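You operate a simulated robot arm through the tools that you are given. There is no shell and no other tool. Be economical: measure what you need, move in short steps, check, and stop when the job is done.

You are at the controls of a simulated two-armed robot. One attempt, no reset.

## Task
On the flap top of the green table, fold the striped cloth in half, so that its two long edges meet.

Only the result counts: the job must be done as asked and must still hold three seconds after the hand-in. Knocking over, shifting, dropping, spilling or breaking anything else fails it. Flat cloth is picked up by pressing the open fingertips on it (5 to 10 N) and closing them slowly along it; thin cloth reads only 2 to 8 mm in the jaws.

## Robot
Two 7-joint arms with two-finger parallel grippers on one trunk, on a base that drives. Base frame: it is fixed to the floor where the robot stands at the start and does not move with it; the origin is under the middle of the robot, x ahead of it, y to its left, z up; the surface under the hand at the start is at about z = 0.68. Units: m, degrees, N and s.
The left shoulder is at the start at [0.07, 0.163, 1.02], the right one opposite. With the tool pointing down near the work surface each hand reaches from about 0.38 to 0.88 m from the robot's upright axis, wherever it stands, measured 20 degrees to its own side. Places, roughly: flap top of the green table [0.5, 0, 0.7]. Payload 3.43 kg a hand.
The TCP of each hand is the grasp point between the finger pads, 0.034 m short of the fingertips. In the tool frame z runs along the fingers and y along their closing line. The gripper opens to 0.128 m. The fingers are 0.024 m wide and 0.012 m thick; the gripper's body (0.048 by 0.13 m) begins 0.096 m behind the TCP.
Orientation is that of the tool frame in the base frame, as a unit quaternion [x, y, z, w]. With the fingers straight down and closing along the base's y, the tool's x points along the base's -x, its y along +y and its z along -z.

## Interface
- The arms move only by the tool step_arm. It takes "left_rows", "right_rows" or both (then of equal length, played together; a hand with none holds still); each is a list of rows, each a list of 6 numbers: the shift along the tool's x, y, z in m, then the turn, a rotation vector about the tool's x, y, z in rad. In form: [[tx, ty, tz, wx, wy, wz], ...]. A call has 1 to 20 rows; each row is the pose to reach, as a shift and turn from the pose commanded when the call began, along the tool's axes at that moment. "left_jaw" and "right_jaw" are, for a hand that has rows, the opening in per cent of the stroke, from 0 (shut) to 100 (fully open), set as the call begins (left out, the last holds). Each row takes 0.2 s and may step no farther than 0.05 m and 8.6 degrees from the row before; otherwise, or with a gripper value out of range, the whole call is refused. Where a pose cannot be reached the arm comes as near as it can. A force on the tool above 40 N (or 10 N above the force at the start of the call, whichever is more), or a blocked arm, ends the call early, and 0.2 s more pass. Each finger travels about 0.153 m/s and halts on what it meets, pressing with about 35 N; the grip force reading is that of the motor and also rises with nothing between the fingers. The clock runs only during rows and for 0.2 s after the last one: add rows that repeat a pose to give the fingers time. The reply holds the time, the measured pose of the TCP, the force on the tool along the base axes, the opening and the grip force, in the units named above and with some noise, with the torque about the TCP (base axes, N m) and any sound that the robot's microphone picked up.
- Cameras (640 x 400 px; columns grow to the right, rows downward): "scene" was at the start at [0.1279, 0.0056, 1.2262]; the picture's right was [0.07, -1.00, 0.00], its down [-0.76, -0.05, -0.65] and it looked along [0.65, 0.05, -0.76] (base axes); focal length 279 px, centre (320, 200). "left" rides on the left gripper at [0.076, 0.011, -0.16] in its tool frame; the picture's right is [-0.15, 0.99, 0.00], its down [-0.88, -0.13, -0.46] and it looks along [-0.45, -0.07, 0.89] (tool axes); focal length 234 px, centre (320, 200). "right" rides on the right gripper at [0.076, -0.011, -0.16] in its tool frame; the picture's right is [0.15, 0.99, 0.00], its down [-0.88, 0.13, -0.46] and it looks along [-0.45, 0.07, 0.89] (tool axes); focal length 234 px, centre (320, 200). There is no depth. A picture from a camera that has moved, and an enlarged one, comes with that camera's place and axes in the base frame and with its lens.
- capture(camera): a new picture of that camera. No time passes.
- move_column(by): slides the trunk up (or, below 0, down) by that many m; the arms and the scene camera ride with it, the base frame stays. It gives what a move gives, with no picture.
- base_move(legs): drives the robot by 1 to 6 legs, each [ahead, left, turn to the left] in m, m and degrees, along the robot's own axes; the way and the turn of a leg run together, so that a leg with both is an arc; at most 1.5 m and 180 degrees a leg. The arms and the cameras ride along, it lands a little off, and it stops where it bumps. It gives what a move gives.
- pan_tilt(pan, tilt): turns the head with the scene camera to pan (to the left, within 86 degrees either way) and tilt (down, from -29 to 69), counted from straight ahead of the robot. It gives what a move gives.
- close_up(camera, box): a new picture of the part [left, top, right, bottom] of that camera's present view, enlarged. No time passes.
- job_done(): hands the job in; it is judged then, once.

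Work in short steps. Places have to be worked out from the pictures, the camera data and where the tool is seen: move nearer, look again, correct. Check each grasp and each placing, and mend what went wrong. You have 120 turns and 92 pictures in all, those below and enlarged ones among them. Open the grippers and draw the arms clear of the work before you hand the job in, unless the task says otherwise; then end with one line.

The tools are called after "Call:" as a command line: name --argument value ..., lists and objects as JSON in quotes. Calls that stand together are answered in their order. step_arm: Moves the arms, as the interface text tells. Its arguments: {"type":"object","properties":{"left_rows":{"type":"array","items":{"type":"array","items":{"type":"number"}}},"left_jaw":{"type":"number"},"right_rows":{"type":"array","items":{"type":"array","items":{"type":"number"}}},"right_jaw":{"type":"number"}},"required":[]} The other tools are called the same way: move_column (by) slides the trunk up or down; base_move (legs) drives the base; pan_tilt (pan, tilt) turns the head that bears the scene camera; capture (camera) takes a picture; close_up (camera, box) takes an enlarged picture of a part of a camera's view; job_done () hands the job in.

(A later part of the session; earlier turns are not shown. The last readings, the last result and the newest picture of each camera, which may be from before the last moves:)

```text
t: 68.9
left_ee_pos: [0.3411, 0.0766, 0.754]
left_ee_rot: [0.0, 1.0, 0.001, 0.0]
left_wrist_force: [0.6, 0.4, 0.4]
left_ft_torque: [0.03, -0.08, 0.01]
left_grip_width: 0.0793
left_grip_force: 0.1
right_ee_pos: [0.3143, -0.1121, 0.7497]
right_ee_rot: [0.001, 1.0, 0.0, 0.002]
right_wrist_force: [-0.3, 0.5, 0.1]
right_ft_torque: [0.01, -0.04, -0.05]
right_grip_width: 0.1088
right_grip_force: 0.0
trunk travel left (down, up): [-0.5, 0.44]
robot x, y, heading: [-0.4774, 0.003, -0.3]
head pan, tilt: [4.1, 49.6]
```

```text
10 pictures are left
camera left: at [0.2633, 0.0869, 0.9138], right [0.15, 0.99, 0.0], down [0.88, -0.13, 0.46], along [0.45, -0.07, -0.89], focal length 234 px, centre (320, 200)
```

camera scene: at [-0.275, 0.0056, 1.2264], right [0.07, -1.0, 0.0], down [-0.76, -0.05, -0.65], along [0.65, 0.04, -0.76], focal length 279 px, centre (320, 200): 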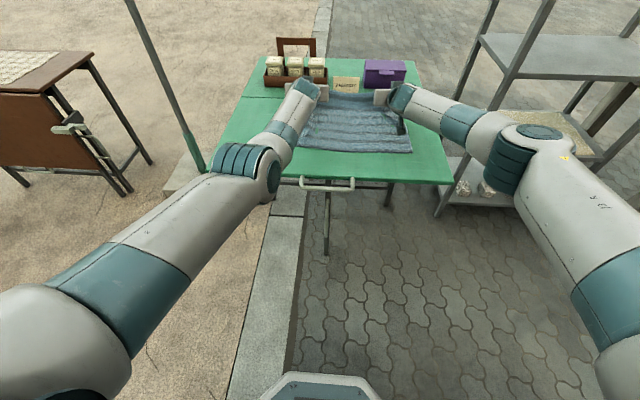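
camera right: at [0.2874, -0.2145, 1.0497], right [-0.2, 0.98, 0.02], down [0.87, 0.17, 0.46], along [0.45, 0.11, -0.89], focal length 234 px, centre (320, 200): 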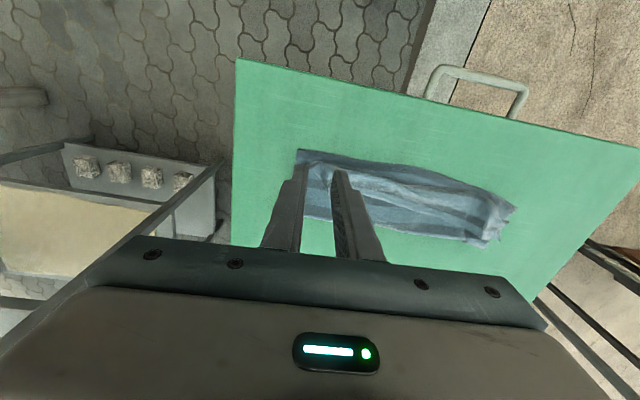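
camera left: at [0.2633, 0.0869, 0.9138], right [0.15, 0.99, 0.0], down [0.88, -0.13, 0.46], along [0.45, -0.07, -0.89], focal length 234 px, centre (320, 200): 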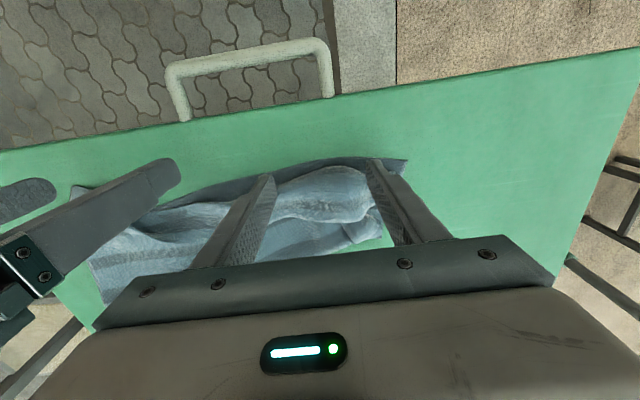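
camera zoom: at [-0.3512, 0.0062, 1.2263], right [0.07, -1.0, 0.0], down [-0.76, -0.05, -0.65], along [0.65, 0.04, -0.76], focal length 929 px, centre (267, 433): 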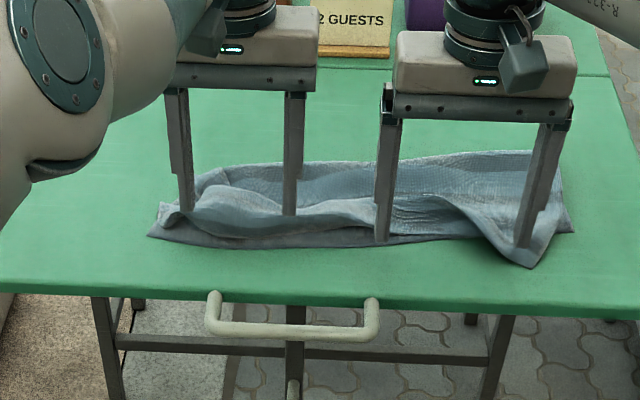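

The right half flipped; the left flap's free edge is at x ≈ 0.39. I'll lift both, go forward, lower only the left rake behind that edge and sweep again.

Call:
step_arm --left_rows '[[0, 0, -0.015, 0, 0, 0], [0, 0, -0.03, 0, 0, 0], [0, 0, -0.03, 0, 0, 0], [0, 0, -0.03, 0, 0, 0]]' --right_rows '[[0, 0, -0.03, 0, 0, 0], [0, -0.01, -0.06, 0, 0, 0], [0, -0.03, -0.09, 0, 0, 0], [0, -0.04, -0.1, 0, 0, 0]]'

Call:
base_move --legs '[[0.082, 0, 0]]'

Call:
step_arm --left_rows '[[0, 0, 0.02, 0, 0, 0], [0, 0, 0.04, 0, 0, 0], [0, 0, 0.055, 0, 0, 0], [0, 0, 0.056, 0, 0, 0]]' --left_jaw 62

Call:
capture --camera "left"

```text
t: 69.9
left_ee_pos: [0.3418, 0.0765, 0.7827]
left_ee_rot: [0.001, 1.0, 0.001, -0.001]
left_wrist_force: [-0.5, 0.1, 0.6]
left_ft_torque: [0.02, -0.01, 0.01]
left_grip_width: 0.0794
left_grip_force: 0.1
right_ee_pos: [0.3154, -0.1518, 0.8493]
right_ee_rot: [0.002, 1.0, 0.0, 0.001]
right_wrist_force: [-0.4, -0.4, -0.3]
right_ft_torque: [0.01, -0.02, -0.01]
right_grip_width: 0.1086
right_grip_force: 0.3
trunk travel left (down, up): [-0.5, 0.44]
robot x, y, heading: [-0.4734, 0.0005, -0.5]
head pan, tilt: [4.1, 49.6]
```

```text
t: 71.0
left_ee_pos: [0.4231, 0.0768, 0.7827]
left_ee_rot: [0.0, 1.0, 0.001, -0.001]
left_wrist_force: [1.1, -0.6, 0.3]
left_ft_torque: [0.01, 0.01, 0.02]
left_grip_width: 0.0792
left_grip_force: 0.0
right_ee_pos: [0.3982, -0.1475, 0.849]
right_ee_rot: [0.001, 1.0, 0.0, 0.0]
right_wrist_force: [0.2, 1.0, 0.1]
right_ft_torque: [0.01, 0.05, -0.01]
right_grip_width: 0.109
right_grip_force: 0.0
trunk travel left (down, up): [-0.5, 0.44]
robot x, y, heading: [-0.3955, 0.0015, -0.6]
head pan, tilt: [4.1, 49.6]
```

```text
t: 72.0
left_ee_pos: [0.4232, 0.0754, 0.7276]
left_ee_rot: [0.0, 1.0, 0.001, -0.001]
left_wrist_force: [0.0, 0.2, -0.6]
left_ft_torque: [0.02, 0.02, -0.04]
left_grip_width: 0.0793
left_grip_force: 0.0
right_ee_pos: [0.3973, -0.1488, 0.8499]
right_ee_rot: [0.001, 1.0, 0.0, 0.001]
right_wrist_force: [-0.5, -0.6, 0.2]
right_ft_torque: [0.01, -0.02, 0.01]
right_grip_width: 0.1088
right_grip_force: 0.1
trunk travel left (down, up): [-0.5, 0.44]
robot x, y, heading: [-0.3944, 0.0013, -0.2]
head pan, tilt: [4.1, 49.6]
```

```text
9 pictures are left
camera left: at [0.3458, 0.0865, 0.8868], right [0.15, 0.99, 0.0], down [0.88, -0.13, 0.45], along [0.45, -0.07, -0.89], focal length 234 px, centre (320, 200)
```

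left: 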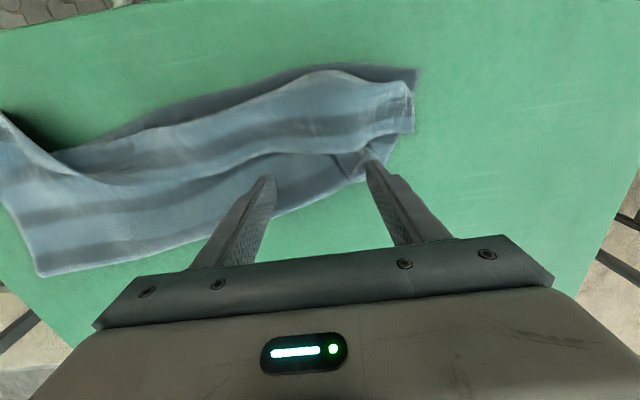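

Left rake is right behind the free edge. Sweeping back low, then rising a little at the crest.

Call:
base_move --legs '[[-0.07, 0, 0]]'

Call:
step_arm --left_rows '[[0, 0, -0.005, 0, 0, 0], [0, 0, -0.008, 0, 0, 0]]'

Call:
base_move --legs '[[-0.03, 0, 0]]'

Call:
capture --camera "left"

```text
t: 73.0
left_ee_pos: [0.3506, 0.0766, 0.7277]
left_ee_rot: [0.0, 1.0, 0.001, -0.002]
left_wrist_force: [-0.7, -0.2, -0.4]
left_ft_torque: [0.02, -0.03, 0.0]
left_grip_width: 0.0792
left_grip_force: 0.1
right_ee_pos: [0.3248, -0.149, 0.8504]
right_ee_rot: [0.001, 1.0, 0.0, 0.002]
right_wrist_force: [0.2, -0.3, -0.2]
right_ft_torque: [-0.01, -0.03, -0.01]
right_grip_width: 0.1087
right_grip_force: 0.0
trunk travel left (down, up): [-0.5, 0.44]
robot x, y, heading: [-0.467, -0.0005, -0.5]
head pan, tilt: [4.1, 49.6]
```

```text
t: 73.6
left_ee_pos: [0.3521, 0.0758, 0.7358]
left_ee_rot: [0.0, 1.0, 0.0, -0.001]
left_wrist_force: [-0.1, 0.1, -0.4]
left_ft_torque: [0.01, 0.01, 0.0]
left_grip_width: 0.0793
left_grip_force: 0.1
right_ee_pos: [0.3272, -0.1493, 0.8496]
right_ee_rot: [0.001, 1.0, 0.001, 0.001]
right_wrist_force: [0.1, -0.5, 0.4]
right_ft_torque: [0.01, 0.01, -0.02]
right_grip_width: 0.1088
right_grip_force: 0.1
trunk travel left (down, up): [-0.5, 0.44]
robot x, y, heading: [-0.467, 0.0014, -0.5]
head pan, tilt: [4.1, 49.6]
```

```text
t: 74.4
left_ee_pos: [0.3235, 0.076, 0.7359]
left_ee_rot: [0.0, 1.0, 0.001, -0.001]
left_wrist_force: [0.2, -0.7, 1.0]
left_ft_torque: [-0.03, 0.01, 0.0]
left_grip_width: 0.0792
left_grip_force: 0.1
right_ee_pos: [0.2978, -0.1478, 0.8498]
right_ee_rot: [0.001, 1.0, 0.0, 0.001]
right_wrist_force: [0.2, 0.0, 0.8]
right_ft_torque: [-0.01, -0.04, 0.01]
right_grip_width: 0.1089
right_grip_force: 0.1
trunk travel left (down, up): [-0.5, 0.44]
robot x, y, heading: [-0.4956, 0.0, -0.5]
head pan, tilt: [4.1, 49.6]
```

```text
8 pictures are left
camera left: at [0.2462, 0.087, 0.8951], right [0.15, 0.99, 0.0], down [0.88, -0.13, 0.45], along [0.45, -0.07, -0.89], focal length 234 px, centre (320, 200)
```

left: 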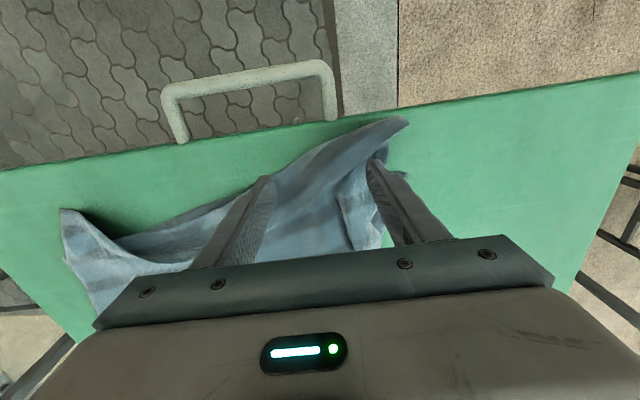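

The left flap has flipped over too. Lifting the left hand and viewing the whole cloth.

Call:
step_arm --left_rows '[[0, 0, -0.03, 0, 0, 0], [0, 0.02, -0.06, 0, 0, 0], [0, 0.05, -0.1, 0, 0, 0], [0, 0.08, -0.12, 0, 0, 0]]' --right_rows '[[0, 0, 0, 0, 0, 0], [0, -0.03, 0, 0, 0, 0], [0, -0.07, 0, 0, 0, 0], [0, -0.11, 0, 0, 0, 0]]'

Call:
close_up --camera "scene" --box '[240, 60, 432, 180]'

```text
t: 75.4
left_ee_pos: [0.333, 0.1559, 0.8544]
left_ee_rot: [0.0, 1.0, 0.0, -0.004]
left_wrist_force: [-0.1, -0.3, -0.1]
left_ft_torque: [0.06, -0.02, 0.04]
left_grip_width: 0.0793
left_grip_force: 0.1
left hand out of reach, approached as far as the arm can: row 2, 3, 4
right_ee_pos: [0.2968, -0.2587, 0.8492]
right_ee_rot: [0.0, 1.0, 0.0, 0.001]
right_wrist_force: [0.3, 0.1, -0.4]
right_ft_torque: [0.01, -0.03, -0.01]
right_grip_width: 0.1088
right_grip_force: 0.1
trunk travel left (down, up): [-0.5, 0.44]
robot x, y, heading: [-0.4931, 0.0019, -0.3]
head pan, tilt: [4.1, 49.6]
```

```text
3.33 times, centred on (336, 120) of scene
camera zoom: at [-0.3681, 0.0061, 1.2262], right [0.07, -1.0, 0.0], down [-0.76, -0.05, -0.65], along [0.65, 0.04, -0.76], focal length 929 px, centre (267, 467)
```

zoom: 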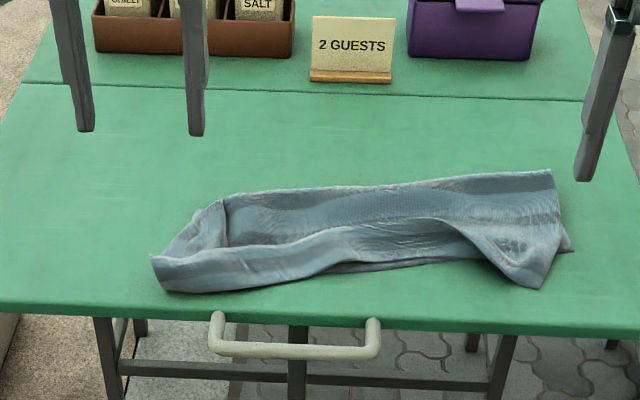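

Now properly folded over, but the upper edge overshoots the lower one by ~4–5 cm at both ends (left at x ≈ 0.30, right corner at (0.33, −0.20); lower edge ≈ 0.345–0.385). I'll pinch the overhanging single layer at both ends, lift and shift it forward.

Call:
base_move --legs '[[-0.014, 0, 0]]'

Call:
step_arm --left_rows '[[0, -0.013, 0.03, 0, 0, 0], [0, -0.026, 0.06, 0, 0, 0], [0, -0.04, 0.09, 0, 0, 0], [0, -0.051, 0.118, 0, 0, 0], [0, -0.051, 0.124, 0, 0, 0]]' --right_rows '[[-0.017, 0.017, 0.03, 0, 0, 0], [-0.034, 0.034, 0.06, 0, 0, 0], [-0.051, 0.051, 0.09, 0, 0, 0], [-0.067, 0.0687, 0.115, 0, 0, 0], [-0.067, 0.0687, 0.119, 0, 0, 0]]' --left_jaw 43 --right_jaw 38

Call:
capture --camera "left"

Call:
capture --camera "right"

```text
t: 76.2
left_ee_pos: [0.3201, 0.1575, 0.8541]
left_ee_rot: [-0.001, 1.0, 0.001, -0.003]
left_wrist_force: [0.4, -0.8, -0.2]
left_ft_torque: [-0.01, -0.02, 0.03]
left_grip_width: 0.0796
left_grip_force: 0.0
right_ee_pos: [0.2848, -0.2577, 0.848]
right_ee_rot: [0.001, 1.0, 0.0, 0.0]
right_wrist_force: [0.3, -0.2, -0.2]
right_ft_torque: [-0.02, 0.01, 0.03]
right_grip_width: 0.1088
right_grip_force: 0.1
trunk travel left (down, up): [-0.5, 0.44]
robot x, y, heading: [-0.5115, -0.0025, -0.5]
head pan, tilt: [4.1, 49.6]
```

```text
t: 77.4
left_ee_pos: [0.3143, 0.1055, 0.7326]
left_ee_rot: [-0.001, 1.0, 0.001, -0.003]
left_wrist_force: [0.6, -0.1, -0.9]
left_ft_torque: [0.01, 0.01, 0.01]
left_grip_width: 0.0549
left_grip_force: 0.0
left hand out of reach, approached as far as the arm can: row 4, 5
right_ee_pos: [0.3208, -0.1976, 0.7474]
right_ee_rot: [0.0, 1.0, 0.0, 0.001]
right_wrist_force: [0.2, -0.1, 0.3]
right_ft_torque: [0.02, 0.01, -0.01]
right_grip_width: 0.0484
right_grip_force: 0.1
right hand out of reach, approached as far as the arm can: row 3, 4, 5
trunk travel left (down, up): [-0.5, 0.44]
robot x, y, heading: [-0.5064, 0.0011, -0.6]
head pan, tilt: [4.1, 49.6]
```

```text
6 pictures are left
camera left: at [0.2382, 0.1165, 0.892], right [0.14, 0.99, 0.0], down [0.88, -0.13, 0.45], along [0.45, -0.06, -0.89], focal length 234 px, centre (320, 200)
```

left: 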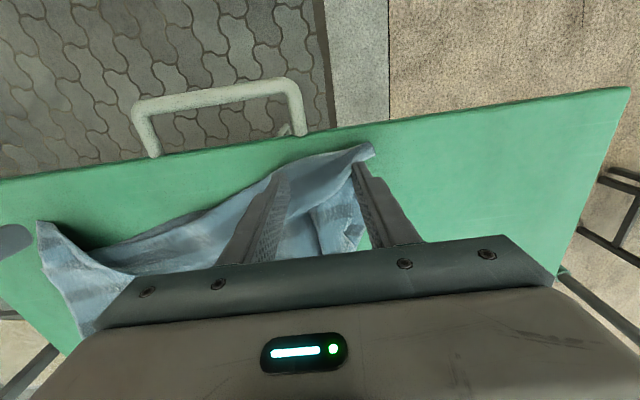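

```text
5 pictures are left
camera right: at [0.2463, -0.2075, 0.9075], right [-0.15, 0.99, 0.0], down [0.88, 0.13, 0.46], along [0.45, 0.07, -0.89], focal length 234 px, centre (320, 200)
```

right: 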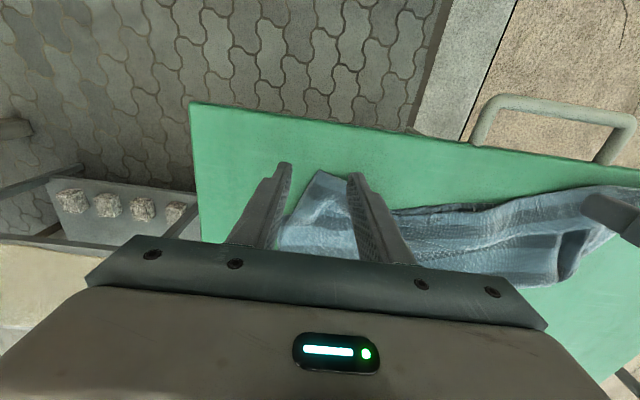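

Right is at its reach limit; a small base advance puts both grips right on the overhang. Then press down.

Call:
base_move --legs '[[0.02, 0, 0]]'

Call:
step_arm --left_rows '[[0, 0, 0.006, 0, 0, 0], [0, 0, 0.012, 0, 0, 0], [0, 0, 0.0165, 0, 0, 0], [0, 0, 0.0185, 0, 0, 0], [0, 0, 0.0185, 0, 0, 0]]' --right_rows '[[-0.003, 0.003, 0.01, 0, 0, 0], [-0.006, 0.005, 0.02, 0, 0, 0], [-0.006, 0.005, 0.03, 0, 0, 0], [-0.006, 0.005, 0.0325, 0, 0, 0], [-0.006, 0.005, 0.0335, 0, 0, 0]]'

```text
t: 78.2
left_ee_pos: [0.3343, 0.1062, 0.7332]
left_ee_rot: [0.0, 1.0, 0.001, -0.003]
left_wrist_force: [0.5, 0.2, -0.4]
left_ft_torque: [0.02, -0.02, 0.02]
left_grip_width: 0.0551
left_grip_force: 0.0
right_ee_pos: [0.3414, -0.1986, 0.7477]
right_ee_rot: [0.001, 1.0, 0.0, 0.001]
right_wrist_force: [0.4, 0.1, 0.5]
right_ft_torque: [0.01, 0.01, 0.01]
right_grip_width: 0.0486
right_grip_force: 0.0
trunk travel left (down, up): [-0.5, 0.44]
robot x, y, heading: [-0.4912, 0.0022, -0.4]
head pan, tilt: [4.1, 49.6]
```

```text
t: 79.3
left_ee_pos: [0.3333, 0.105, 0.7155]
left_ee_rot: [0.0, 1.0, 0.001, -0.002]
left_wrist_force: [0.7, -0.2, 3.7]
left_ft_torque: [-0.12, -0.06, 0.03]
left_grip_width: 0.0555
left_grip_force: 0.3
right_ee_pos: [0.3427, -0.1928, 0.7157]
right_ee_rot: [0.001, 1.0, -0.001, 0.001]
right_wrist_force: [-0.4, -0.5, 0.4]
right_ft_torque: [-0.01, 0.02, 0.01]
right_grip_width: 0.0487
right_grip_force: 0.1
right hand out of reach, approached as far as the arm can: row 2, 3, 4, 5
trunk travel left (down, up): [-0.5, 0.44]
robot x, y, heading: [-0.4886, 0.0007, -0.5]
head pan, tilt: [4.1, 49.6]
```

Left presses 4 N, right barely. Pressing slightly further on both.

Call:
step_arm --left_rows '[[0, 0, 0.001, 0, 0, 0], [0, 0, 0.0018, 0, 0, 0]]' --right_rows '[[0.003, 0, 0.0015, 0, 0, 0], [0.003, 0, 0.003, 0, 0, 0]]'

Call:
step_arm --left_rows '[[0, 0, 0, 0, 0, 0]]' --right_rows '[[0, 0, 0, 0, 0, 0]]' --left_jaw 36 --right_jaw 31

Call:
step_arm --left_rows '[[0, 0, 0, 0, 0, 0]]' --right_rows '[[0, 0, 0, 0, 0, 0]]' --left_jaw 29 --right_jaw 24

Call:
step_arm --left_rows '[[0, 0, 0, 0, 0, 0]]' --right_rows '[[0, 0, 0, 0, 0, 0]]' --left_jaw 22 --right_jaw 17

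Call:
step_arm --left_rows '[[0, 0, -0.0005, 0, 0, 0]]' --right_rows '[[0, 0, 0, 0, 0, 0]]' --left_jaw 15 --right_jaw 10

Call:
step_arm --left_rows '[[0, 0, -0.0005, 0, 0, 0]]' --right_rows '[[0, 0, 0, 0, 0, 0]]' --left_jaw 8 --right_jaw 5

Call:
step_arm --left_rows '[[0, 0, 0, 0, 0, 0], [0, 0, 0, 0, 0, 0]]' --right_rows '[[0, 0, 0, 0, 0, 0], [0, 0, 0, 0, 0, 0]]' --left_jaw 0 --right_jaw 0

```text
t: 80.0
left_ee_pos: [0.3331, 0.1061, 0.7132]
left_ee_rot: [0.0, 1.0, 0.0, -0.001]
left_wrist_force: [-0.8, -0.4, 6.1]
left_ft_torque: [-0.22, -0.04, 0.0]
left_grip_width: 0.0554
left_grip_force: 0.4
right_ee_pos: [0.3395, -0.1926, 0.7147]
right_ee_rot: [0.001, 1.0, 0.0, 0.001]
right_wrist_force: [0.2, 0.3, 0.5]
right_ft_torque: [0.06, -0.01, -0.02]
right_grip_width: 0.0483
right_grip_force: 0.1
trunk travel left (down, up): [-0.5, 0.44]
robot x, y, heading: [-0.4874, 0.0001, -0.3]
head pan, tilt: [4.1, 49.6]
```

```text
t: 80.3
left_ee_pos: [0.3337, 0.1059, 0.7141]
left_ee_rot: [-0.001, 1.0, 0.001, -0.001]
left_wrist_force: [-0.1, 0.7, 6.3]
left_ft_torque: [-0.13, -0.06, 0.03]
left_grip_width: 0.0456
left_grip_force: 0.1
right_ee_pos: [0.3393, -0.1916, 0.7141]
right_ee_rot: [0.001, 1.0, 0.0, 0.001]
right_wrist_force: [0.0, 0.2, -0.2]
right_ft_torque: [0.02, 0.0, -0.02]
right_grip_width: 0.0396
right_grip_force: 0.1
trunk travel left (down, up): [-0.5, 0.44]
robot x, y, heading: [-0.4905, 0.0044, -0.4]
head pan, tilt: [4.1, 49.6]
```

```text
t: 80.8
left_ee_pos: [0.3335, 0.1062, 0.714]
left_ee_rot: [-0.001, 1.0, 0.001, -0.001]
left_wrist_force: [0.4, 0.1, 6.7]
left_ft_torque: [-0.12, -0.02, -0.01]
left_grip_width: 0.0368
left_grip_force: 0.0
right_ee_pos: [0.3378, -0.1921, 0.7145]
right_ee_rot: [0.002, 1.0, 0.001, 0.0]
right_wrist_force: [-0.2, -0.2, 0.0]
right_ft_torque: [0.01, -0.05, 0.02]
right_grip_width: 0.0306
right_grip_force: 0.1
trunk travel left (down, up): [-0.5, 0.44]
robot x, y, heading: [-0.4915, 0.0025, -0.4]
head pan, tilt: [4.1, 49.6]
```

```text
t: 81.2
left_ee_pos: [0.3326, 0.1066, 0.7141]
left_ee_rot: [-0.001, 1.0, 0.0, -0.002]
left_wrist_force: [0.1, 0.5, 6.2]
left_ft_torque: [-0.09, -0.03, 0.02]
left_grip_width: 0.0278
left_grip_force: 0.1
right_ee_pos: [0.3393, -0.1925, 0.7152]
right_ee_rot: [0.001, 1.0, 0.0, 0.001]
right_wrist_force: [0.3, -0.1, -0.8]
right_ft_torque: [-0.07, -0.01, 0.03]
right_grip_width: 0.0217
right_grip_force: 0.1
trunk travel left (down, up): [-0.5, 0.44]
robot x, y, heading: [-0.4896, -0.0015, -0.3]
head pan, tilt: [4.1, 49.6]
```

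```text
t: 81.5
left_ee_pos: [0.3324, 0.1059, 0.7134]
left_ee_rot: [-0.001, 1.0, 0.0, -0.002]
left_wrist_force: [0.8, -0.6, 6.0]
left_ft_torque: [-0.08, -0.03, 0.03]
left_grip_width: 0.0194
left_grip_force: 0.0
right_ee_pos: [0.34, -0.1933, 0.7145]
right_ee_rot: [0.001, 1.0, 0.0, 0.001]
right_wrist_force: [0.1, -0.7, -0.7]
right_ft_torque: [-0.03, 0.01, 0.01]
right_grip_width: 0.0128
right_grip_force: 0.1
trunk travel left (down, up): [-0.5, 0.44]
robot x, y, heading: [-0.4921, 0.0006, -0.4]
head pan, tilt: [4.1, 49.6]
```

```text
t: 82.0
left_ee_pos: [0.3325, 0.1063, 0.7135]
left_ee_rot: [0.0, 1.0, 0.001, -0.002]
left_wrist_force: [0.0, -1.0, 4.5]
left_ft_torque: [-0.06, -0.04, 0.0]
left_grip_width: 0.0104
left_grip_force: 0.4
right_ee_pos: [0.3393, -0.1931, 0.7136]
right_ee_rot: [0.001, 1.0, 0.0, 0.001]
right_wrist_force: [-0.9, 0.0, -0.6]
right_ft_torque: [0.0, -0.02, 0.01]
right_grip_width: 0.0066
right_grip_force: 0.0
trunk travel left (down, up): [-0.5, 0.44]
robot x, y, heading: [-0.4953, 0.003, -0.3]
head pan, tilt: [4.1, 49.6]
```

```text
t: 82.5
left_ee_pos: [0.3322, 0.1058, 0.7133]
left_ee_rot: [-0.001, 1.0, 0.001, -0.002]
left_wrist_force: [-0.7, 0.3, 3.0]
left_ft_torque: [-0.01, -0.01, 0.02]
left_grip_width: 0.0026
left_grip_force: 35.1
right_ee_pos: [0.3397, -0.1923, 0.7135]
right_ee_rot: [0.001, 1.0, 0.0, 0.001]
right_wrist_force: [0.4, 1.2, -0.1]
right_ft_torque: [-0.02, 0.01, -0.01]
right_grip_width: 0.0
right_grip_force: 32.9
trunk travel left (down, up): [-0.5, 0.44]
robot x, y, heading: [-0.4958, 0.0015, -0.2]
head pan, tilt: [4.1, 49.6]
```

Left grip holds (2.6 mm); right closed empty since it had no pressure. Reopening the right, and pressing until I feel force.

Call:
step_arm --right_rows '[[0, 0, -0.02, 0, 0, 0], [0, 0, -0.03, 0, 0, 0], [-0.004, 0, -0.03, 0, 0, 0], [-0.004, 0, -0.03, 0, 0, 0]]' --right_jaw 0

Call:
step_arm --right_rows '[[0, 0, 0, 0, 0, 0], [0, 0, 0.015, 0, 0, 0], [0, 0, 0.03, 0, 0, 0], [0, 0, 0.033, 0, 0, 0], [0, 0, 0.034, 0, 0, 0]]' --right_jaw 45

Call:
capture --camera "right"

```text
t: 83.5
left_ee_pos: [0.3322, 0.1072, 0.7139]
left_ee_rot: [-0.001, 1.0, 0.001, -0.002]
left_wrist_force: [-0.6, -0.1, 4.2]
left_ft_torque: [-0.02, -0.02, 0.01]
left_grip_width: 0.0026
left_grip_force: 35.3
right_ee_pos: [0.344, -0.1936, 0.744]
right_ee_rot: [0.001, 1.0, 0.0, 0.001]
right_wrist_force: [-0.6, 0.0, 0.8]
right_ft_torque: [-0.01, 0.0, 0.01]
right_grip_width: 0.0
right_grip_force: 33.3
trunk travel left (down, up): [-0.5, 0.44]
robot x, y, heading: [-0.4906, 0.0014, -0.2]
head pan, tilt: [4.1, 49.6]
```

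```text
t: 84.8
left_ee_pos: [0.3308, 0.1066, 0.7153]
left_ee_rot: [-0.001, 1.0, 0.0, -0.002]
left_wrist_force: [0.8, 0.0, 1.4]
left_ft_torque: [-0.07, -0.02, 0.01]
left_grip_width: 0.0026
left_grip_force: 35.0
right_ee_pos: [0.3414, -0.1914, 0.7114]
right_ee_rot: [0.0, 1.0, 0.0, 0.004]
right_wrist_force: [2.3, 0.0, 12.4]
right_ft_torque: [0.43, -0.16, -0.08]
right_grip_width: 0.0582
right_grip_force: 0.5
trunk travel left (down, up): [-0.5, 0.44]
robot x, y, heading: [-0.4892, -0.0001, -0.4]
head pan, tilt: [4.1, 49.6]
```

```text
4 pictures are left
camera right: at [0.266, -0.2016, 0.8714], right [-0.14, 0.99, 0.0], down [0.88, 0.13, 0.46], along [0.46, 0.07, -0.89], focal length 234 px, centre (320, 200)
```

right: 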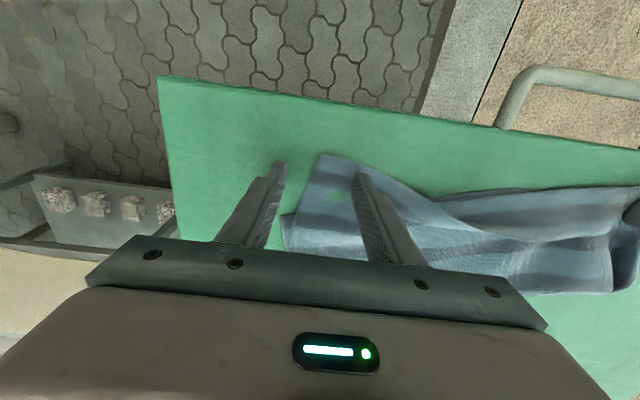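

The outer finger is off the cloth. Shifting the right hand 3 cm inward, pressing again and closing in stages.

Call:
step_arm --right_rows '[[0, 0, -0.015, 0, 0, 0], [0, 0.015, -0.025, 0, 0, 0], [0, 0.03, -0.015, 0, 0, 0], [0, 0.03, -0.003, 0, 0, 0], [0, 0.03, -0.0005, 0, 0, 0]]' --right_jaw 42

Call:
step_arm --right_rows '[[0, 0, 0, 0, 0, 0]]' --right_jaw 35

Call:
step_arm --right_rows '[[0, 0, 0, 0, 0, 0]]' --right_jaw 28

Call:
step_arm --right_rows '[[0, 0, 0, 0, 0, 0]]' --right_jaw 21

Call:
step_arm --right_rows '[[0, 0, 0, 0, 0, 0]]' --right_jaw 14

Call:
step_arm --right_rows '[[0, 0, 0, 0, 0, 0]]' --right_jaw 7

Call:
step_arm --right_rows '[[0, 0, 0, 0, 0, 0], [0, 0, 0, 0, 0, 0]]' --right_jaw 0

```text
t: 86.0
left_ee_pos: [0.3311, 0.1065, 0.7152]
left_ee_rot: [-0.001, 1.0, 0.002, -0.001]
left_wrist_force: [0.1, 0.0, 1.4]
left_ft_torque: [0.03, -0.01, 0.03]
left_grip_width: 0.0024
left_grip_force: 35.2
right_ee_pos: [0.3404, -0.1619, 0.7127]
right_ee_rot: [0.002, 1.0, 0.0, 0.004]
right_wrist_force: [1.0, -0.2, 10.2]
right_ft_torque: [0.15, -0.09, 0.02]
right_grip_width: 0.0537
right_grip_force: 0.1
right hand out of reach, approached as far as the arm can: row 4, 5
trunk travel left (down, up): [-0.5, 0.44]
robot x, y, heading: [-0.4911, 0.0013, -0.3]
head pan, tilt: [4.1, 49.6]
```

```text
t: 86.3
left_ee_pos: [0.3306, 0.1061, 0.7158]
left_ee_rot: [0.0, 1.0, 0.001, -0.001]
left_wrist_force: [0.5, -1.2, 1.4]
left_ft_torque: [-0.01, 0.0, -0.02]
left_grip_width: 0.0023
left_grip_force: 34.9
right_ee_pos: [0.3399, -0.1618, 0.7129]
right_ee_rot: [0.0, 1.0, 0.0, 0.002]
right_wrist_force: [1.0, 0.2, 12.9]
right_ft_torque: [0.13, -0.14, -0.04]
right_grip_width: 0.0438
right_grip_force: 0.0
trunk travel left (down, up): [-0.5, 0.44]
robot x, y, heading: [-0.4924, 0.0042, -0.0]
head pan, tilt: [4.1, 49.6]
```

```text
t: 86.8
left_ee_pos: [0.3317, 0.1067, 0.7149]
left_ee_rot: [-0.001, 1.0, 0.0, -0.001]
left_wrist_force: [-0.8, 0.2, 0.4]
left_ft_torque: [-0.01, -0.01, 0.02]
left_grip_width: 0.0022
left_grip_force: 35.0
right_ee_pos: [0.3404, -0.1614, 0.7122]
right_ee_rot: [0.0, 1.0, 0.0, 0.001]
right_wrist_force: [1.8, -0.8, 15.5]
right_ft_torque: [0.11, -0.18, -0.01]
right_grip_width: 0.0352
right_grip_force: 0.0
trunk travel left (down, up): [-0.5, 0.44]
robot x, y, heading: [-0.4901, -0.0012, -0.2]
head pan, tilt: [4.1, 49.6]
```

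```text
t: 87.2
left_ee_pos: [0.3312, 0.1062, 0.7167]
left_ee_rot: [-0.001, 1.0, 0.0, -0.001]
left_wrist_force: [-0.2, -0.5, 0.3]
left_ft_torque: [-0.04, 0.0, 0.02]
left_grip_width: 0.0024
left_grip_force: 35.2
right_ee_pos: [0.3388, -0.1619, 0.7114]
right_ee_rot: [0.0, 1.0, 0.0, 0.002]
right_wrist_force: [0.5, 0.1, 16.6]
right_ft_torque: [0.08, -0.16, -0.01]
right_grip_width: 0.0267
right_grip_force: 0.1
trunk travel left (down, up): [-0.5, 0.44]
robot x, y, heading: [-0.4952, 0.0002, -0.5]
head pan, tilt: [4.1, 49.6]
```

```text
t: 87.5
left_ee_pos: [0.3311, 0.1062, 0.7151]
left_ee_rot: [-0.001, 1.0, -0.001, -0.001]
left_wrist_force: [0.3, -0.9, 0.5]
left_ft_torque: [-0.05, 0.0, 0.0]
left_grip_width: 0.0025
left_grip_force: 34.8
right_ee_pos: [0.3389, -0.1624, 0.7109]
right_ee_rot: [0.001, 1.0, 0.0, 0.002]
right_wrist_force: [0.1, 2.0, 17.4]
right_ft_torque: [0.16, -0.16, 0.02]
right_grip_width: 0.0178
right_grip_force: 0.0
trunk travel left (down, up): [-0.5, 0.44]
robot x, y, heading: [-0.4944, -0.0014, 0.1]
head pan, tilt: [4.1, 49.6]
```

```text
t: 88.0
left_ee_pos: [0.3309, 0.1069, 0.7157]
left_ee_rot: [0.0, 1.0, 0.0, -0.001]
left_wrist_force: [0.4, -0.9, 1.2]
left_ft_torque: [-0.08, 0.02, 0.01]
left_grip_width: 0.0025
left_grip_force: 35.4
right_ee_pos: [0.3381, -0.1622, 0.7125]
right_ee_rot: [0.001, 1.0, -0.001, 0.001]
right_wrist_force: [-0.7, 0.9, 18.0]
right_ft_torque: [0.12, -0.12, 0.03]
right_grip_width: 0.0086
right_grip_force: 0.1
trunk travel left (down, up): [-0.5, 0.44]
robot x, y, heading: [-0.4918, 0.0016, -0.5]
head pan, tilt: [4.1, 49.6]
```

```text
t: 88.5
left_ee_pos: [0.3316, 0.1063, 0.7162]
left_ee_rot: [0.001, 1.0, 0.001, -0.001]
left_wrist_force: [-0.3, -2.9, 1.3]
left_ft_torque: [-0.14, -0.02, 0.04]
left_grip_width: 0.0024
left_grip_force: 35.0
right_ee_pos: [0.3385, -0.1618, 0.7122]
right_ee_rot: [0.001, 1.0, 0.0, 0.002]
right_wrist_force: [-1.2, 5.1, 17.4]
right_ft_torque: [0.18, -0.11, 0.07]
right_grip_width: 0.0027
right_grip_force: 35.2
trunk travel left (down, up): [-0.5, 0.44]
robot x, y, heading: [-0.4903, 0.0031, -0.4]
head pan, tilt: [4.1, 49.6]
```

Both hands hold the overhang (2.4 and 2.7 mm). Now lifting and carrying forward in alternating arm-up and base-forward moves, so the lower half can lie further out.

Call:
step_arm --left_rows '[[0, 0, -0.015, 0, 0, 0], [0, 0, -0.03, 0, 0, 0], [0, 0, -0.05, 0, 0, 0]]' --right_rows '[[0, 0, -0.015, 0, 0, 0], [0, 0, -0.03, 0, 0, 0], [0, 0, -0.05, 0, 0, 0]]'

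Call:
base_move --legs '[[0.05, 0, 0]]'

Call:
step_arm --left_rows '[[0, 0, -0.02, 0, 0, 0], [0, 0, -0.04, 0, 0, 0], [0, 0, -0.055, 0, 0, 0]]' --right_rows '[[0, 0, -0.02, 0, 0, 0], [0, 0, -0.04, 0, 0, 0], [0, 0, -0.055, 0, 0, 0]]'

Call:
base_move --legs '[[0.12, 0, 0]]'

Call:
close_up --camera "scene" --box '[240, 70, 480, 220]'

```text
t: 89.3
left_ee_pos: [0.3331, 0.1062, 0.7633]
left_ee_rot: [0.0, 1.0, 0.001, -0.002]
left_wrist_force: [-0.1, -2.0, -0.5]
left_ft_torque: [-0.08, -0.02, 0.04]
left_grip_width: 0.0023
left_grip_force: 35.4
right_ee_pos: [0.3374, -0.1627, 0.7601]
right_ee_rot: [0.0, 1.0, 0.0, 0.001]
right_wrist_force: [-0.9, 2.5, 0.0]
right_ft_torque: [0.11, 0.01, 0.03]
right_grip_width: 0.0027
right_grip_force: 35.3
trunk travel left (down, up): [-0.5, 0.44]
robot x, y, heading: [-0.4859, -0.0008, -0.2]
head pan, tilt: [4.1, 49.6]
```

```text
t: 90.3
left_ee_pos: [0.3832, 0.1053, 0.7622]
left_ee_rot: [-0.001, 1.0, 0.002, -0.004]
left_wrist_force: [0.6, -2.6, -0.7]
left_ft_torque: [-0.11, 0.0, 0.04]
left_grip_width: 0.0023
left_grip_force: 35.3
right_ee_pos: [0.3902, -0.1607, 0.7575]
right_ee_rot: [0.0, 1.0, 0.0, 0.0]
right_wrist_force: [-0.3, 0.6, 0.4]
right_ft_torque: [0.08, 0.07, 0.04]
right_grip_width: 0.0027
right_grip_force: 35.0
trunk travel left (down, up): [-0.5, 0.44]
robot x, y, heading: [-0.438, 0.0023, -0.4]
head pan, tilt: [4.1, 49.6]
```

```text
t: 91.1
left_ee_pos: [0.3826, 0.1067, 0.8202]
left_ee_rot: [0.0, 1.0, 0.002, -0.002]
left_wrist_force: [-0.4, -1.5, 0.2]
left_ft_torque: [-0.07, -0.02, 0.03]
left_grip_width: 0.0027
left_grip_force: 35.0
right_ee_pos: [0.3888, -0.1622, 0.8165]
right_ee_rot: [0.0, 1.0, 0.0, 0.0]
right_wrist_force: [0.2, 2.5, 0.1]
right_ft_torque: [0.05, 0.02, 0.03]
right_grip_width: 0.0026
right_grip_force: 35.3
trunk travel left (down, up): [-0.5, 0.44]
robot x, y, heading: [-0.4387, 0.0, -0.4]
head pan, tilt: [4.1, 49.6]
```

```text
t: 92.3
left_ee_pos: [0.5044, 0.1031, 0.818]
left_ee_rot: [0.0, 1.0, 0.001, -0.002]
left_wrist_force: [0.2, -1.8, 0.1]
left_ft_torque: [-0.04, -0.02, 0.06]
left_grip_width: 0.0022
left_grip_force: 34.6
right_ee_pos: [0.5109, -0.1642, 0.8146]
right_ee_rot: [0.002, 1.0, 0.0, 0.0]
right_wrist_force: [-0.3, 1.9, -0.9]
right_ft_torque: [0.07, 0.01, 0.03]
right_grip_width: 0.0026
right_grip_force: 35.2
trunk travel left (down, up): [-0.5, 0.44]
robot x, y, heading: [-0.3186, 0.0011, -0.4]
head pan, tilt: [4.1, 49.6]
```

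```text
2.67 times, centred on (360, 145) of scene
camera zoom: at [-0.1913, 0.0055, 1.2262], right [0.07, -1.0, 0.0], down [-0.76, -0.05, -0.65], along [0.65, 0.04, -0.76], focal length 743 px, centre (213, 347)
```

zoom: 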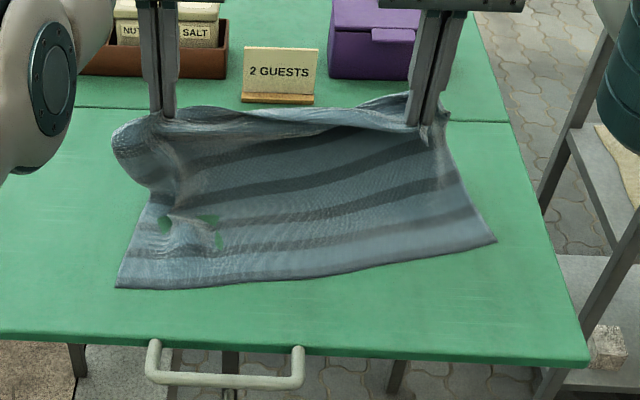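

The bottom sheet has turned about 14° (near edge from (0.35, 0.14) to (0.45, −0.27)), so the hands must lie parallel to it. I'll turn the base 13° left while shifting it right so the hands stay over the cloth's mid-line.

Call:
base_move --legs '[[0.048, -0.183, 13]]'

Call:
close_up --camera "scene" --box '[160, 40, 544, 280]'

```text
t: 93.8
left_ee_pos: [0.526, 0.1137, 0.8188]
left_ee_rot: [-0.114, 0.993, 0.0, -0.003]
left_wrist_force: [0.0, -2.1, -1.0]
left_ft_torque: [-0.05, -0.04, 0.02]
left_grip_width: 0.002
left_grip_force: 34.7
right_ee_pos: [0.5918, -0.1455, 0.8161]
right_ee_rot: [-0.113, 0.994, 0.001, 0.001]
right_wrist_force: [-0.7, 2.3, 0.3]
right_ft_torque: [0.05, 0.05, 0.03]
right_grip_width: 0.0024
right_grip_force: 35.2
trunk travel left (down, up): [-0.5, 0.44]
robot x, y, heading: [-0.2519, -0.1741, 13.0]
head pan, tilt: [4.1, 49.6]
```

```text
1.67 times, centred on (352, 160) of scene
camera zoom: at [-0.1296, -0.1407, 1.2262], right [0.29, -0.96, 0.0], down [-0.73, -0.22, -0.65], along [0.62, 0.19, -0.76], focal length 465 px, centre (267, 267)
```

zoom: 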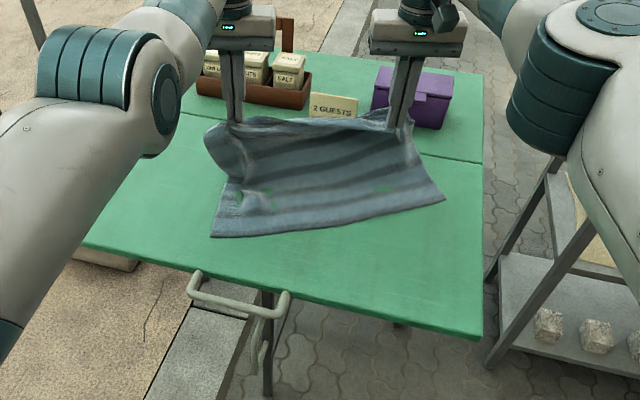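

The cloth turned along with the hands: the near edge now runs from (0.35, 0.10) to (0.56, −0.26), with the right side already folded further. I'll lower slightly and pivot another 17° roughly about the right hand so the left side swings over and the held edge becomes parallel to the lower edge.

Call:
step_arm --left_rows '[[0, 0, 0.01, 0, 0, 0], [0, 0, 0.02, 0, 0, 0]]' --right_rows '[[0, 0, 0.01, 0, 0, 0], [0, 0, 0.02, 0, 0, 0]]'

Call:
base_move --legs '[[-0.078, -0.255, 17]]'

Call:
close_up --camera "scene" --box '[160, 40, 544, 280]'

```text
t: 94.5
left_ee_pos: [0.5258, 0.1138, 0.7992]
left_ee_rot: [-0.114, 0.993, 0.0, -0.003]
left_wrist_force: [0.9, -1.3, 0.6]
left_ft_torque: [-0.01, 0.0, 0.03]
left_grip_width: 0.002
left_grip_force: 34.7
right_ee_pos: [0.5927, -0.1457, 0.7942]
right_ee_rot: [-0.113, 0.994, 0.0, 0.001]
right_wrist_force: [-0.8, 0.8, 0.3]
right_ft_torque: [0.06, 0.07, 0.04]
right_grip_width: 0.0027
right_grip_force: 35.0
trunk travel left (down, up): [-0.5, 0.44]
robot x, y, heading: [-0.253, -0.1738, 12.7]
head pan, tilt: [4.1, 49.6]
```

```text
t: 96.3
left_ee_pos: [0.4248, 0.0682, 0.7987]
left_ee_rot: [-0.259, 0.966, 0.0, -0.003]
left_wrist_force: [1.0, -1.3, -0.1]
left_ft_torque: [-0.03, -0.06, 0.01]
left_grip_width: 0.0024
left_grip_force: 35.0
right_ee_pos: [0.5647, -0.161, 0.7956]
right_ee_rot: [-0.259, 0.966, 0.0, 0.0]
right_wrist_force: [-1.5, 0.5, -1.2]
right_ft_torque: [0.07, 0.06, -0.02]
right_grip_width: 0.0026
right_grip_force: 34.9
trunk travel left (down, up): [-0.5, 0.44]
robot x, y, heading: [-0.2381, -0.4346, 29.9]
head pan, tilt: [4.1, 49.6]
```

```text
1.67 times, centred on (352, 160) of scene
camera zoom: at [-0.1272, -0.3671, 1.2263], right [0.56, -0.83, 0.0], down [-0.63, -0.42, -0.65], along [0.54, 0.36, -0.76], focal length 465 px, centre (267, 267)
```

zoom: 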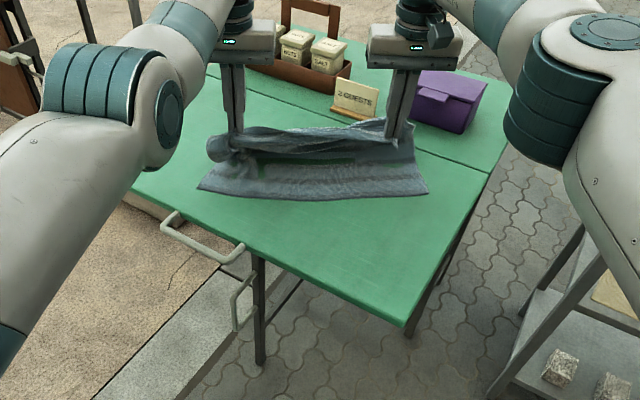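

Now the held edge is parallel to the lower edge, ~3 cm short of alignment along the fold direction. Lower, move back 2.8 cm, then lower to the table.

Call:
step_arm --left_rows '[[0, 0, 0.012, 0, 0, 0], [0, 0, 0.024, 0, 0, 0], [0, 0, 0.035, 0, 0, 0]]' --right_rows '[[0, 0, 0.012, 0, 0, 0], [0, 0, 0.024, 0, 0, 0], [0, 0, 0.035, 0, 0, 0]]'

Call:
base_move --legs '[[-0.03, 0, 0]]'

Call:
step_arm --left_rows '[[0, 0, 0.012, 0, 0, 0], [0, 0, 0.024, 0, 0, 0], [0, 0, 0.036, 0, 0, 0], [0, 0, 0.042, 0, 0, 0], [0, 0, 0.042, 0, 0, 0]]' --right_rows '[[0, 0, 0.012, 0, 0, 0], [0, 0, 0.024, 0, 0, 0], [0, 0, 0.036, 0, 0, 0], [0, 0, 0.042, 0, 0, 0], [0, 0, 0.042, 0, 0, 0]]'

```text
t: 97.1
left_ee_pos: [0.4258, 0.0688, 0.7629]
left_ee_rot: [-0.259, 0.966, 0.0, -0.003]
left_wrist_force: [1.1, -1.9, -0.7]
left_ft_torque: [-0.06, -0.02, 0.0]
left_grip_width: 0.002
left_grip_force: 34.7
right_ee_pos: [0.5644, -0.1609, 0.7603]
right_ee_rot: [-0.259, 0.966, 0.001, 0.001]
right_wrist_force: [0.0, 1.6, 0.8]
right_ft_torque: [0.04, 0.03, -0.04]
right_grip_width: 0.0023
right_grip_force: 35.1
trunk travel left (down, up): [-0.5, 0.44]
robot x, y, heading: [-0.2342, -0.4329, 29.9]
head pan, tilt: [4.1, 49.6]
```

```text
t: 98.0
left_ee_pos: [0.4004, 0.0529, 0.7641]
left_ee_rot: [-0.26, 0.966, 0.0, -0.002]
left_wrist_force: [0.9, -1.5, 0.4]
left_ft_torque: [-0.04, -0.08, -0.01]
left_grip_width: 0.0022
left_grip_force: 34.8
right_ee_pos: [0.5394, -0.1741, 0.7611]
right_ee_rot: [-0.258, 0.966, 0.0, 0.001]
right_wrist_force: [-0.5, 1.0, 0.4]
right_ft_torque: [0.05, 0.03, 0.01]
right_grip_width: 0.0025
right_grip_force: 35.1
trunk travel left (down, up): [-0.5, 0.44]
robot x, y, heading: [-0.2622, -0.4469, 29.6]
head pan, tilt: [4.1, 49.6]
```

```text
t: 99.2
left_ee_pos: [0.3985, 0.0546, 0.7217]
left_ee_rot: [-0.26, 0.966, 0.0, -0.003]
left_wrist_force: [1.3, -1.4, 1.1]
left_ft_torque: [-0.08, -0.05, 0.01]
left_grip_width: 0.0023
left_grip_force: 35.2
right_ee_pos: [0.539, -0.1738, 0.7185]
right_ee_rot: [-0.259, 0.966, 0.001, 0.001]
right_wrist_force: [-1.3, 2.6, 0.0]
right_ft_torque: [0.1, 0.08, 0.0]
right_grip_width: 0.0027
right_grip_force: 35.5
trunk travel left (down, up): [-0.5, 0.44]
robot x, y, heading: [-0.2601, -0.45, 29.7]
head pan, tilt: [4.1, 49.6]
```

Hands are at the table with the edges lined up. Releasing and lifting straight up.

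Call:
step_arm --left_rows '[[0, 0, 0, 0, 0, 0], [0, 0, 0, 0, 0, 0], [0, 0, -0.01, 0, 0, 0], [0, 0, -0.03, 0, 0, 0], [0, 0, -0.06, 0, 0, 0], [0, 0, -0.1, 0, 0, 0], [0, 0, -0.13, 0, 0, 0]]' --right_rows '[[0, 0, 0, 0, 0, 0], [0, 0, 0, 0, 0, 0], [0, 0, -0.01, 0, 0, 0], [0, 0, -0.03, 0, 0, 0], [0, 0, -0.06, 0, 0, 0], [0, 0, -0.1, 0, 0, 0], [0, 0, -0.13, 0, 0, 0]]' --left_jaw 30 --right_jaw 30

Call:
close_up --camera "scene" --box '[220, 70, 460, 220]'

```text
t: 100.8
left_ee_pos: [0.3966, 0.055, 0.8545]
left_ee_rot: [-0.26, 0.966, -0.001, -0.002]
left_wrist_force: [-1.0, -0.3, 0.1]
left_ft_torque: [-0.01, 0.0, -0.01]
left_grip_width: 0.0386
left_grip_force: 0.2
left hand out of reach, approached as far as the arm can: row 7
right_ee_pos: [0.5377, -0.1757, 0.8505]
right_ee_rot: [-0.26, 0.966, 0.0, 0.002]
right_wrist_force: [0.2, -0.9, 0.0]
right_ft_torque: [-0.01, 0.02, 0.0]
right_grip_width: 0.0386
right_grip_force: 0.0
trunk travel left (down, up): [-0.5, 0.44]
robot x, y, heading: [-0.2628, -0.4482, 29.8]
head pan, tilt: [4.1, 49.6]
```

```text
2.67 times, centred on (340, 145) of scene
camera zoom: at [-0.1543, -0.3811, 1.2263], right [0.56, -0.83, 0.0], down [-0.63, -0.42, -0.65], along [0.54, 0.36, -0.76], focal length 743 px, centre (267, 347)
```

zoom: 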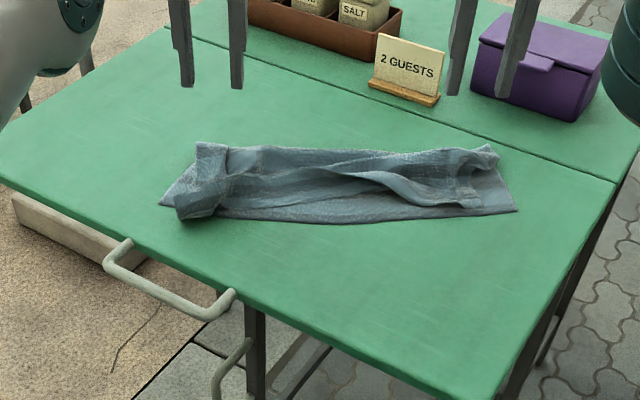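

Ends are roughly aligned with the lower edge, but the middle of the upper edge is about 3.5 cm short. No pictures remain, so I'll carefully use the right fingertips to press lightly on the mid-edge and draw it back. First move the left hand aside and position the right.

Call:
step_arm --left_rows '[[0, 0.025, 0, 0, 0, 0], [0, 0.05, 0, 0, 0, 0], [0, 0.075, 0, 0, 0, 0], [0, 0.1, 0, 0, 0, 0]]'

Call:
step_arm --right_rows '[[0, 0.03, 0, 0, 0, 0], [0, 0.06, 0, 0, 0, 0], [0, 0.09, 0, 0, 0, 0], [0, 0.115, 0, 0, 0, 0], [0, 0.138, 0, 0, 0, 0], [0, 0.138, 0, 0, 0, 0]]' --right_jaw 50

Call:
base_move --legs '[[0.03, 0, 0]]'

```text
t: 101.8
left_ee_pos: [0.357, 0.1444, 0.8543]
left_ee_rot: [-0.26, 0.966, 0.0, -0.004]
left_wrist_force: [1.1, 0.0, 0.3]
left_ft_torque: [-0.01, 0.0, -0.02]
left_grip_width: 0.0382
left_grip_force: 0.1
left hand out of reach, approached as far as the arm can: row 1, 2, 3, 4
right_ee_pos: [0.5396, -0.1729, 0.8475]
right_ee_rot: [-0.258, 0.966, 0.001, 0.0]
right_wrist_force: [0.4, 0.7, 0.3]
right_ft_torque: [-0.03, 0.01, -0.02]
right_grip_width: 0.0385
right_grip_force: 0.1
trunk travel left (down, up): [-0.5, 0.44]
robot x, y, heading: [-0.2616, -0.4476, 29.8]
head pan, tilt: [4.1, 49.6]
```

```text
t: 103.2
left_ee_pos: [0.3562, 0.1432, 0.8542]
left_ee_rot: [-0.26, 0.966, 0.0, -0.004]
left_wrist_force: [-0.7, -0.1, -0.4]
left_ft_torque: [0.0, 0.01, 0.04]
left_grip_width: 0.0386
left_grip_force: 0.0
right_ee_pos: [0.4537, -0.076, 0.8486]
right_ee_rot: [-0.259, 0.966, 0.0, 0.001]
right_wrist_force: [0.5, 0.0, -0.2]
right_ft_torque: [-0.02, 0.01, 0.02]
right_grip_width: 0.0639
right_grip_force: 0.1
right hand out of reach, approached as far as the arm can: row 1, 2, 3, 4, 5, 6
trunk travel left (down, up): [-0.5, 0.44]
robot x, y, heading: [-0.2578, -0.4486, 29.7]
head pan, tilt: [4.1, 49.6]
```

```text
t: 104.0
left_ee_pos: [0.3829, 0.1587, 0.8531]
left_ee_rot: [-0.259, 0.966, -0.001, -0.004]
left_wrist_force: [0.1, 0.1, -1.0]
left_ft_torque: [0.01, -0.02, 0.01]
left_grip_width: 0.0383
left_grip_force: 0.0
right_ee_pos: [0.4796, -0.0618, 0.8482]
right_ee_rot: [-0.259, 0.966, 0.001, 0.001]
right_wrist_force: [0.3, 0.8, -0.6]
right_ft_torque: [0.0, 0.04, -0.01]
right_grip_width: 0.064
right_grip_force: 0.0
trunk travel left (down, up): [-0.5, 0.44]
robot x, y, heading: [-0.2369, -0.436, 29.7]
head pan, tilt: [4.1, 49.6]
```

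At a ≈ 2.7 cm from the lower edge; advancing 2.2 cm more and lowering gently until contact.

Call:
base_move --legs '[[0.022, 0, 0]]'

Call:
step_arm --right_rows '[[0, 0, 0.035, 0, 0, 0], [0, 0, 0.07, 0, 0, 0], [0, 0, 0.1, 0, 0, 0], [0, 0, 0.115, 0, 0, 0], [0, 0, 0.122, 0, 0, 0], [0, 0, 0.126, 0, 0, 0], [0, 0, 0.126, 0, 0, 0]]'

```text
t: 104.8
left_ee_pos: [0.4017, 0.1691, 0.8544]
left_ee_rot: [-0.259, 0.966, -0.001, -0.004]
left_wrist_force: [-0.6, 0.3, -0.3]
left_ft_torque: [0.01, 0.0, 0.0]
left_grip_width: 0.0384
left_grip_force: 0.0
right_ee_pos: [0.4981, -0.0513, 0.8486]
right_ee_rot: [-0.259, 0.966, 0.0, 0.001]
right_wrist_force: [-0.3, -0.5, 0.1]
right_ft_torque: [0.0, 0.03, 0.0]
right_grip_width: 0.0642
right_grip_force: 0.1
trunk travel left (down, up): [-0.5, 0.44]
robot x, y, heading: [-0.2164, -0.4237, 29.8]
head pan, tilt: [4.1, 49.6]
```

```text
t: 106.4
left_ee_pos: [0.4023, 0.1699, 0.8543]
left_ee_rot: [-0.259, 0.966, 0.0, -0.004]
left_wrist_force: [-0.7, 1.0, 0.1]
left_ft_torque: [0.0, 0.0, -0.02]
left_grip_width: 0.0385
left_grip_force: 0.2
right_ee_pos: [0.4984, -0.0508, 0.7206]
right_ee_rot: [-0.259, 0.966, 0.0, 0.001]
right_wrist_force: [0.0, 1.0, 0.8]
right_ft_torque: [-0.02, -0.01, 0.01]
right_grip_width: 0.0637
right_grip_force: 0.1
trunk travel left (down, up): [-0.5, 0.44]
robot x, y, heading: [-0.2182, -0.4263, 29.8]
head pan, tilt: [4.1, 49.6]
```

Call:
step_arm --right_rows '[[0, 0, 0.0015, 0, 0, 0], [0, 0, 0.003, 0, 0, 0], [0, 0, 0.003, 0, 0, 0]]'

```text
t: 107.2
left_ee_pos: [0.4014, 0.1693, 0.8533]
left_ee_rot: [-0.259, 0.966, 0.0, -0.003]
left_wrist_force: [0.7, 0.3, 0.1]
left_ft_torque: [-0.03, 0.02, 0.0]
left_grip_width: 0.0383
left_grip_force: 0.1
right_ee_pos: [0.4983, -0.0508, 0.719]
right_ee_rot: [-0.258, 0.966, 0.0, 0.001]
right_wrist_force: [-0.1, 0.5, 1.1]
right_ft_torque: [-0.04, -0.04, -0.01]
right_grip_width: 0.0636
right_grip_force: 0.1
trunk travel left (down, up): [-0.5, 0.44]
robot x, y, heading: [-0.215, -0.4239, 29.7]
head pan, tilt: [4.1, 49.6]
```

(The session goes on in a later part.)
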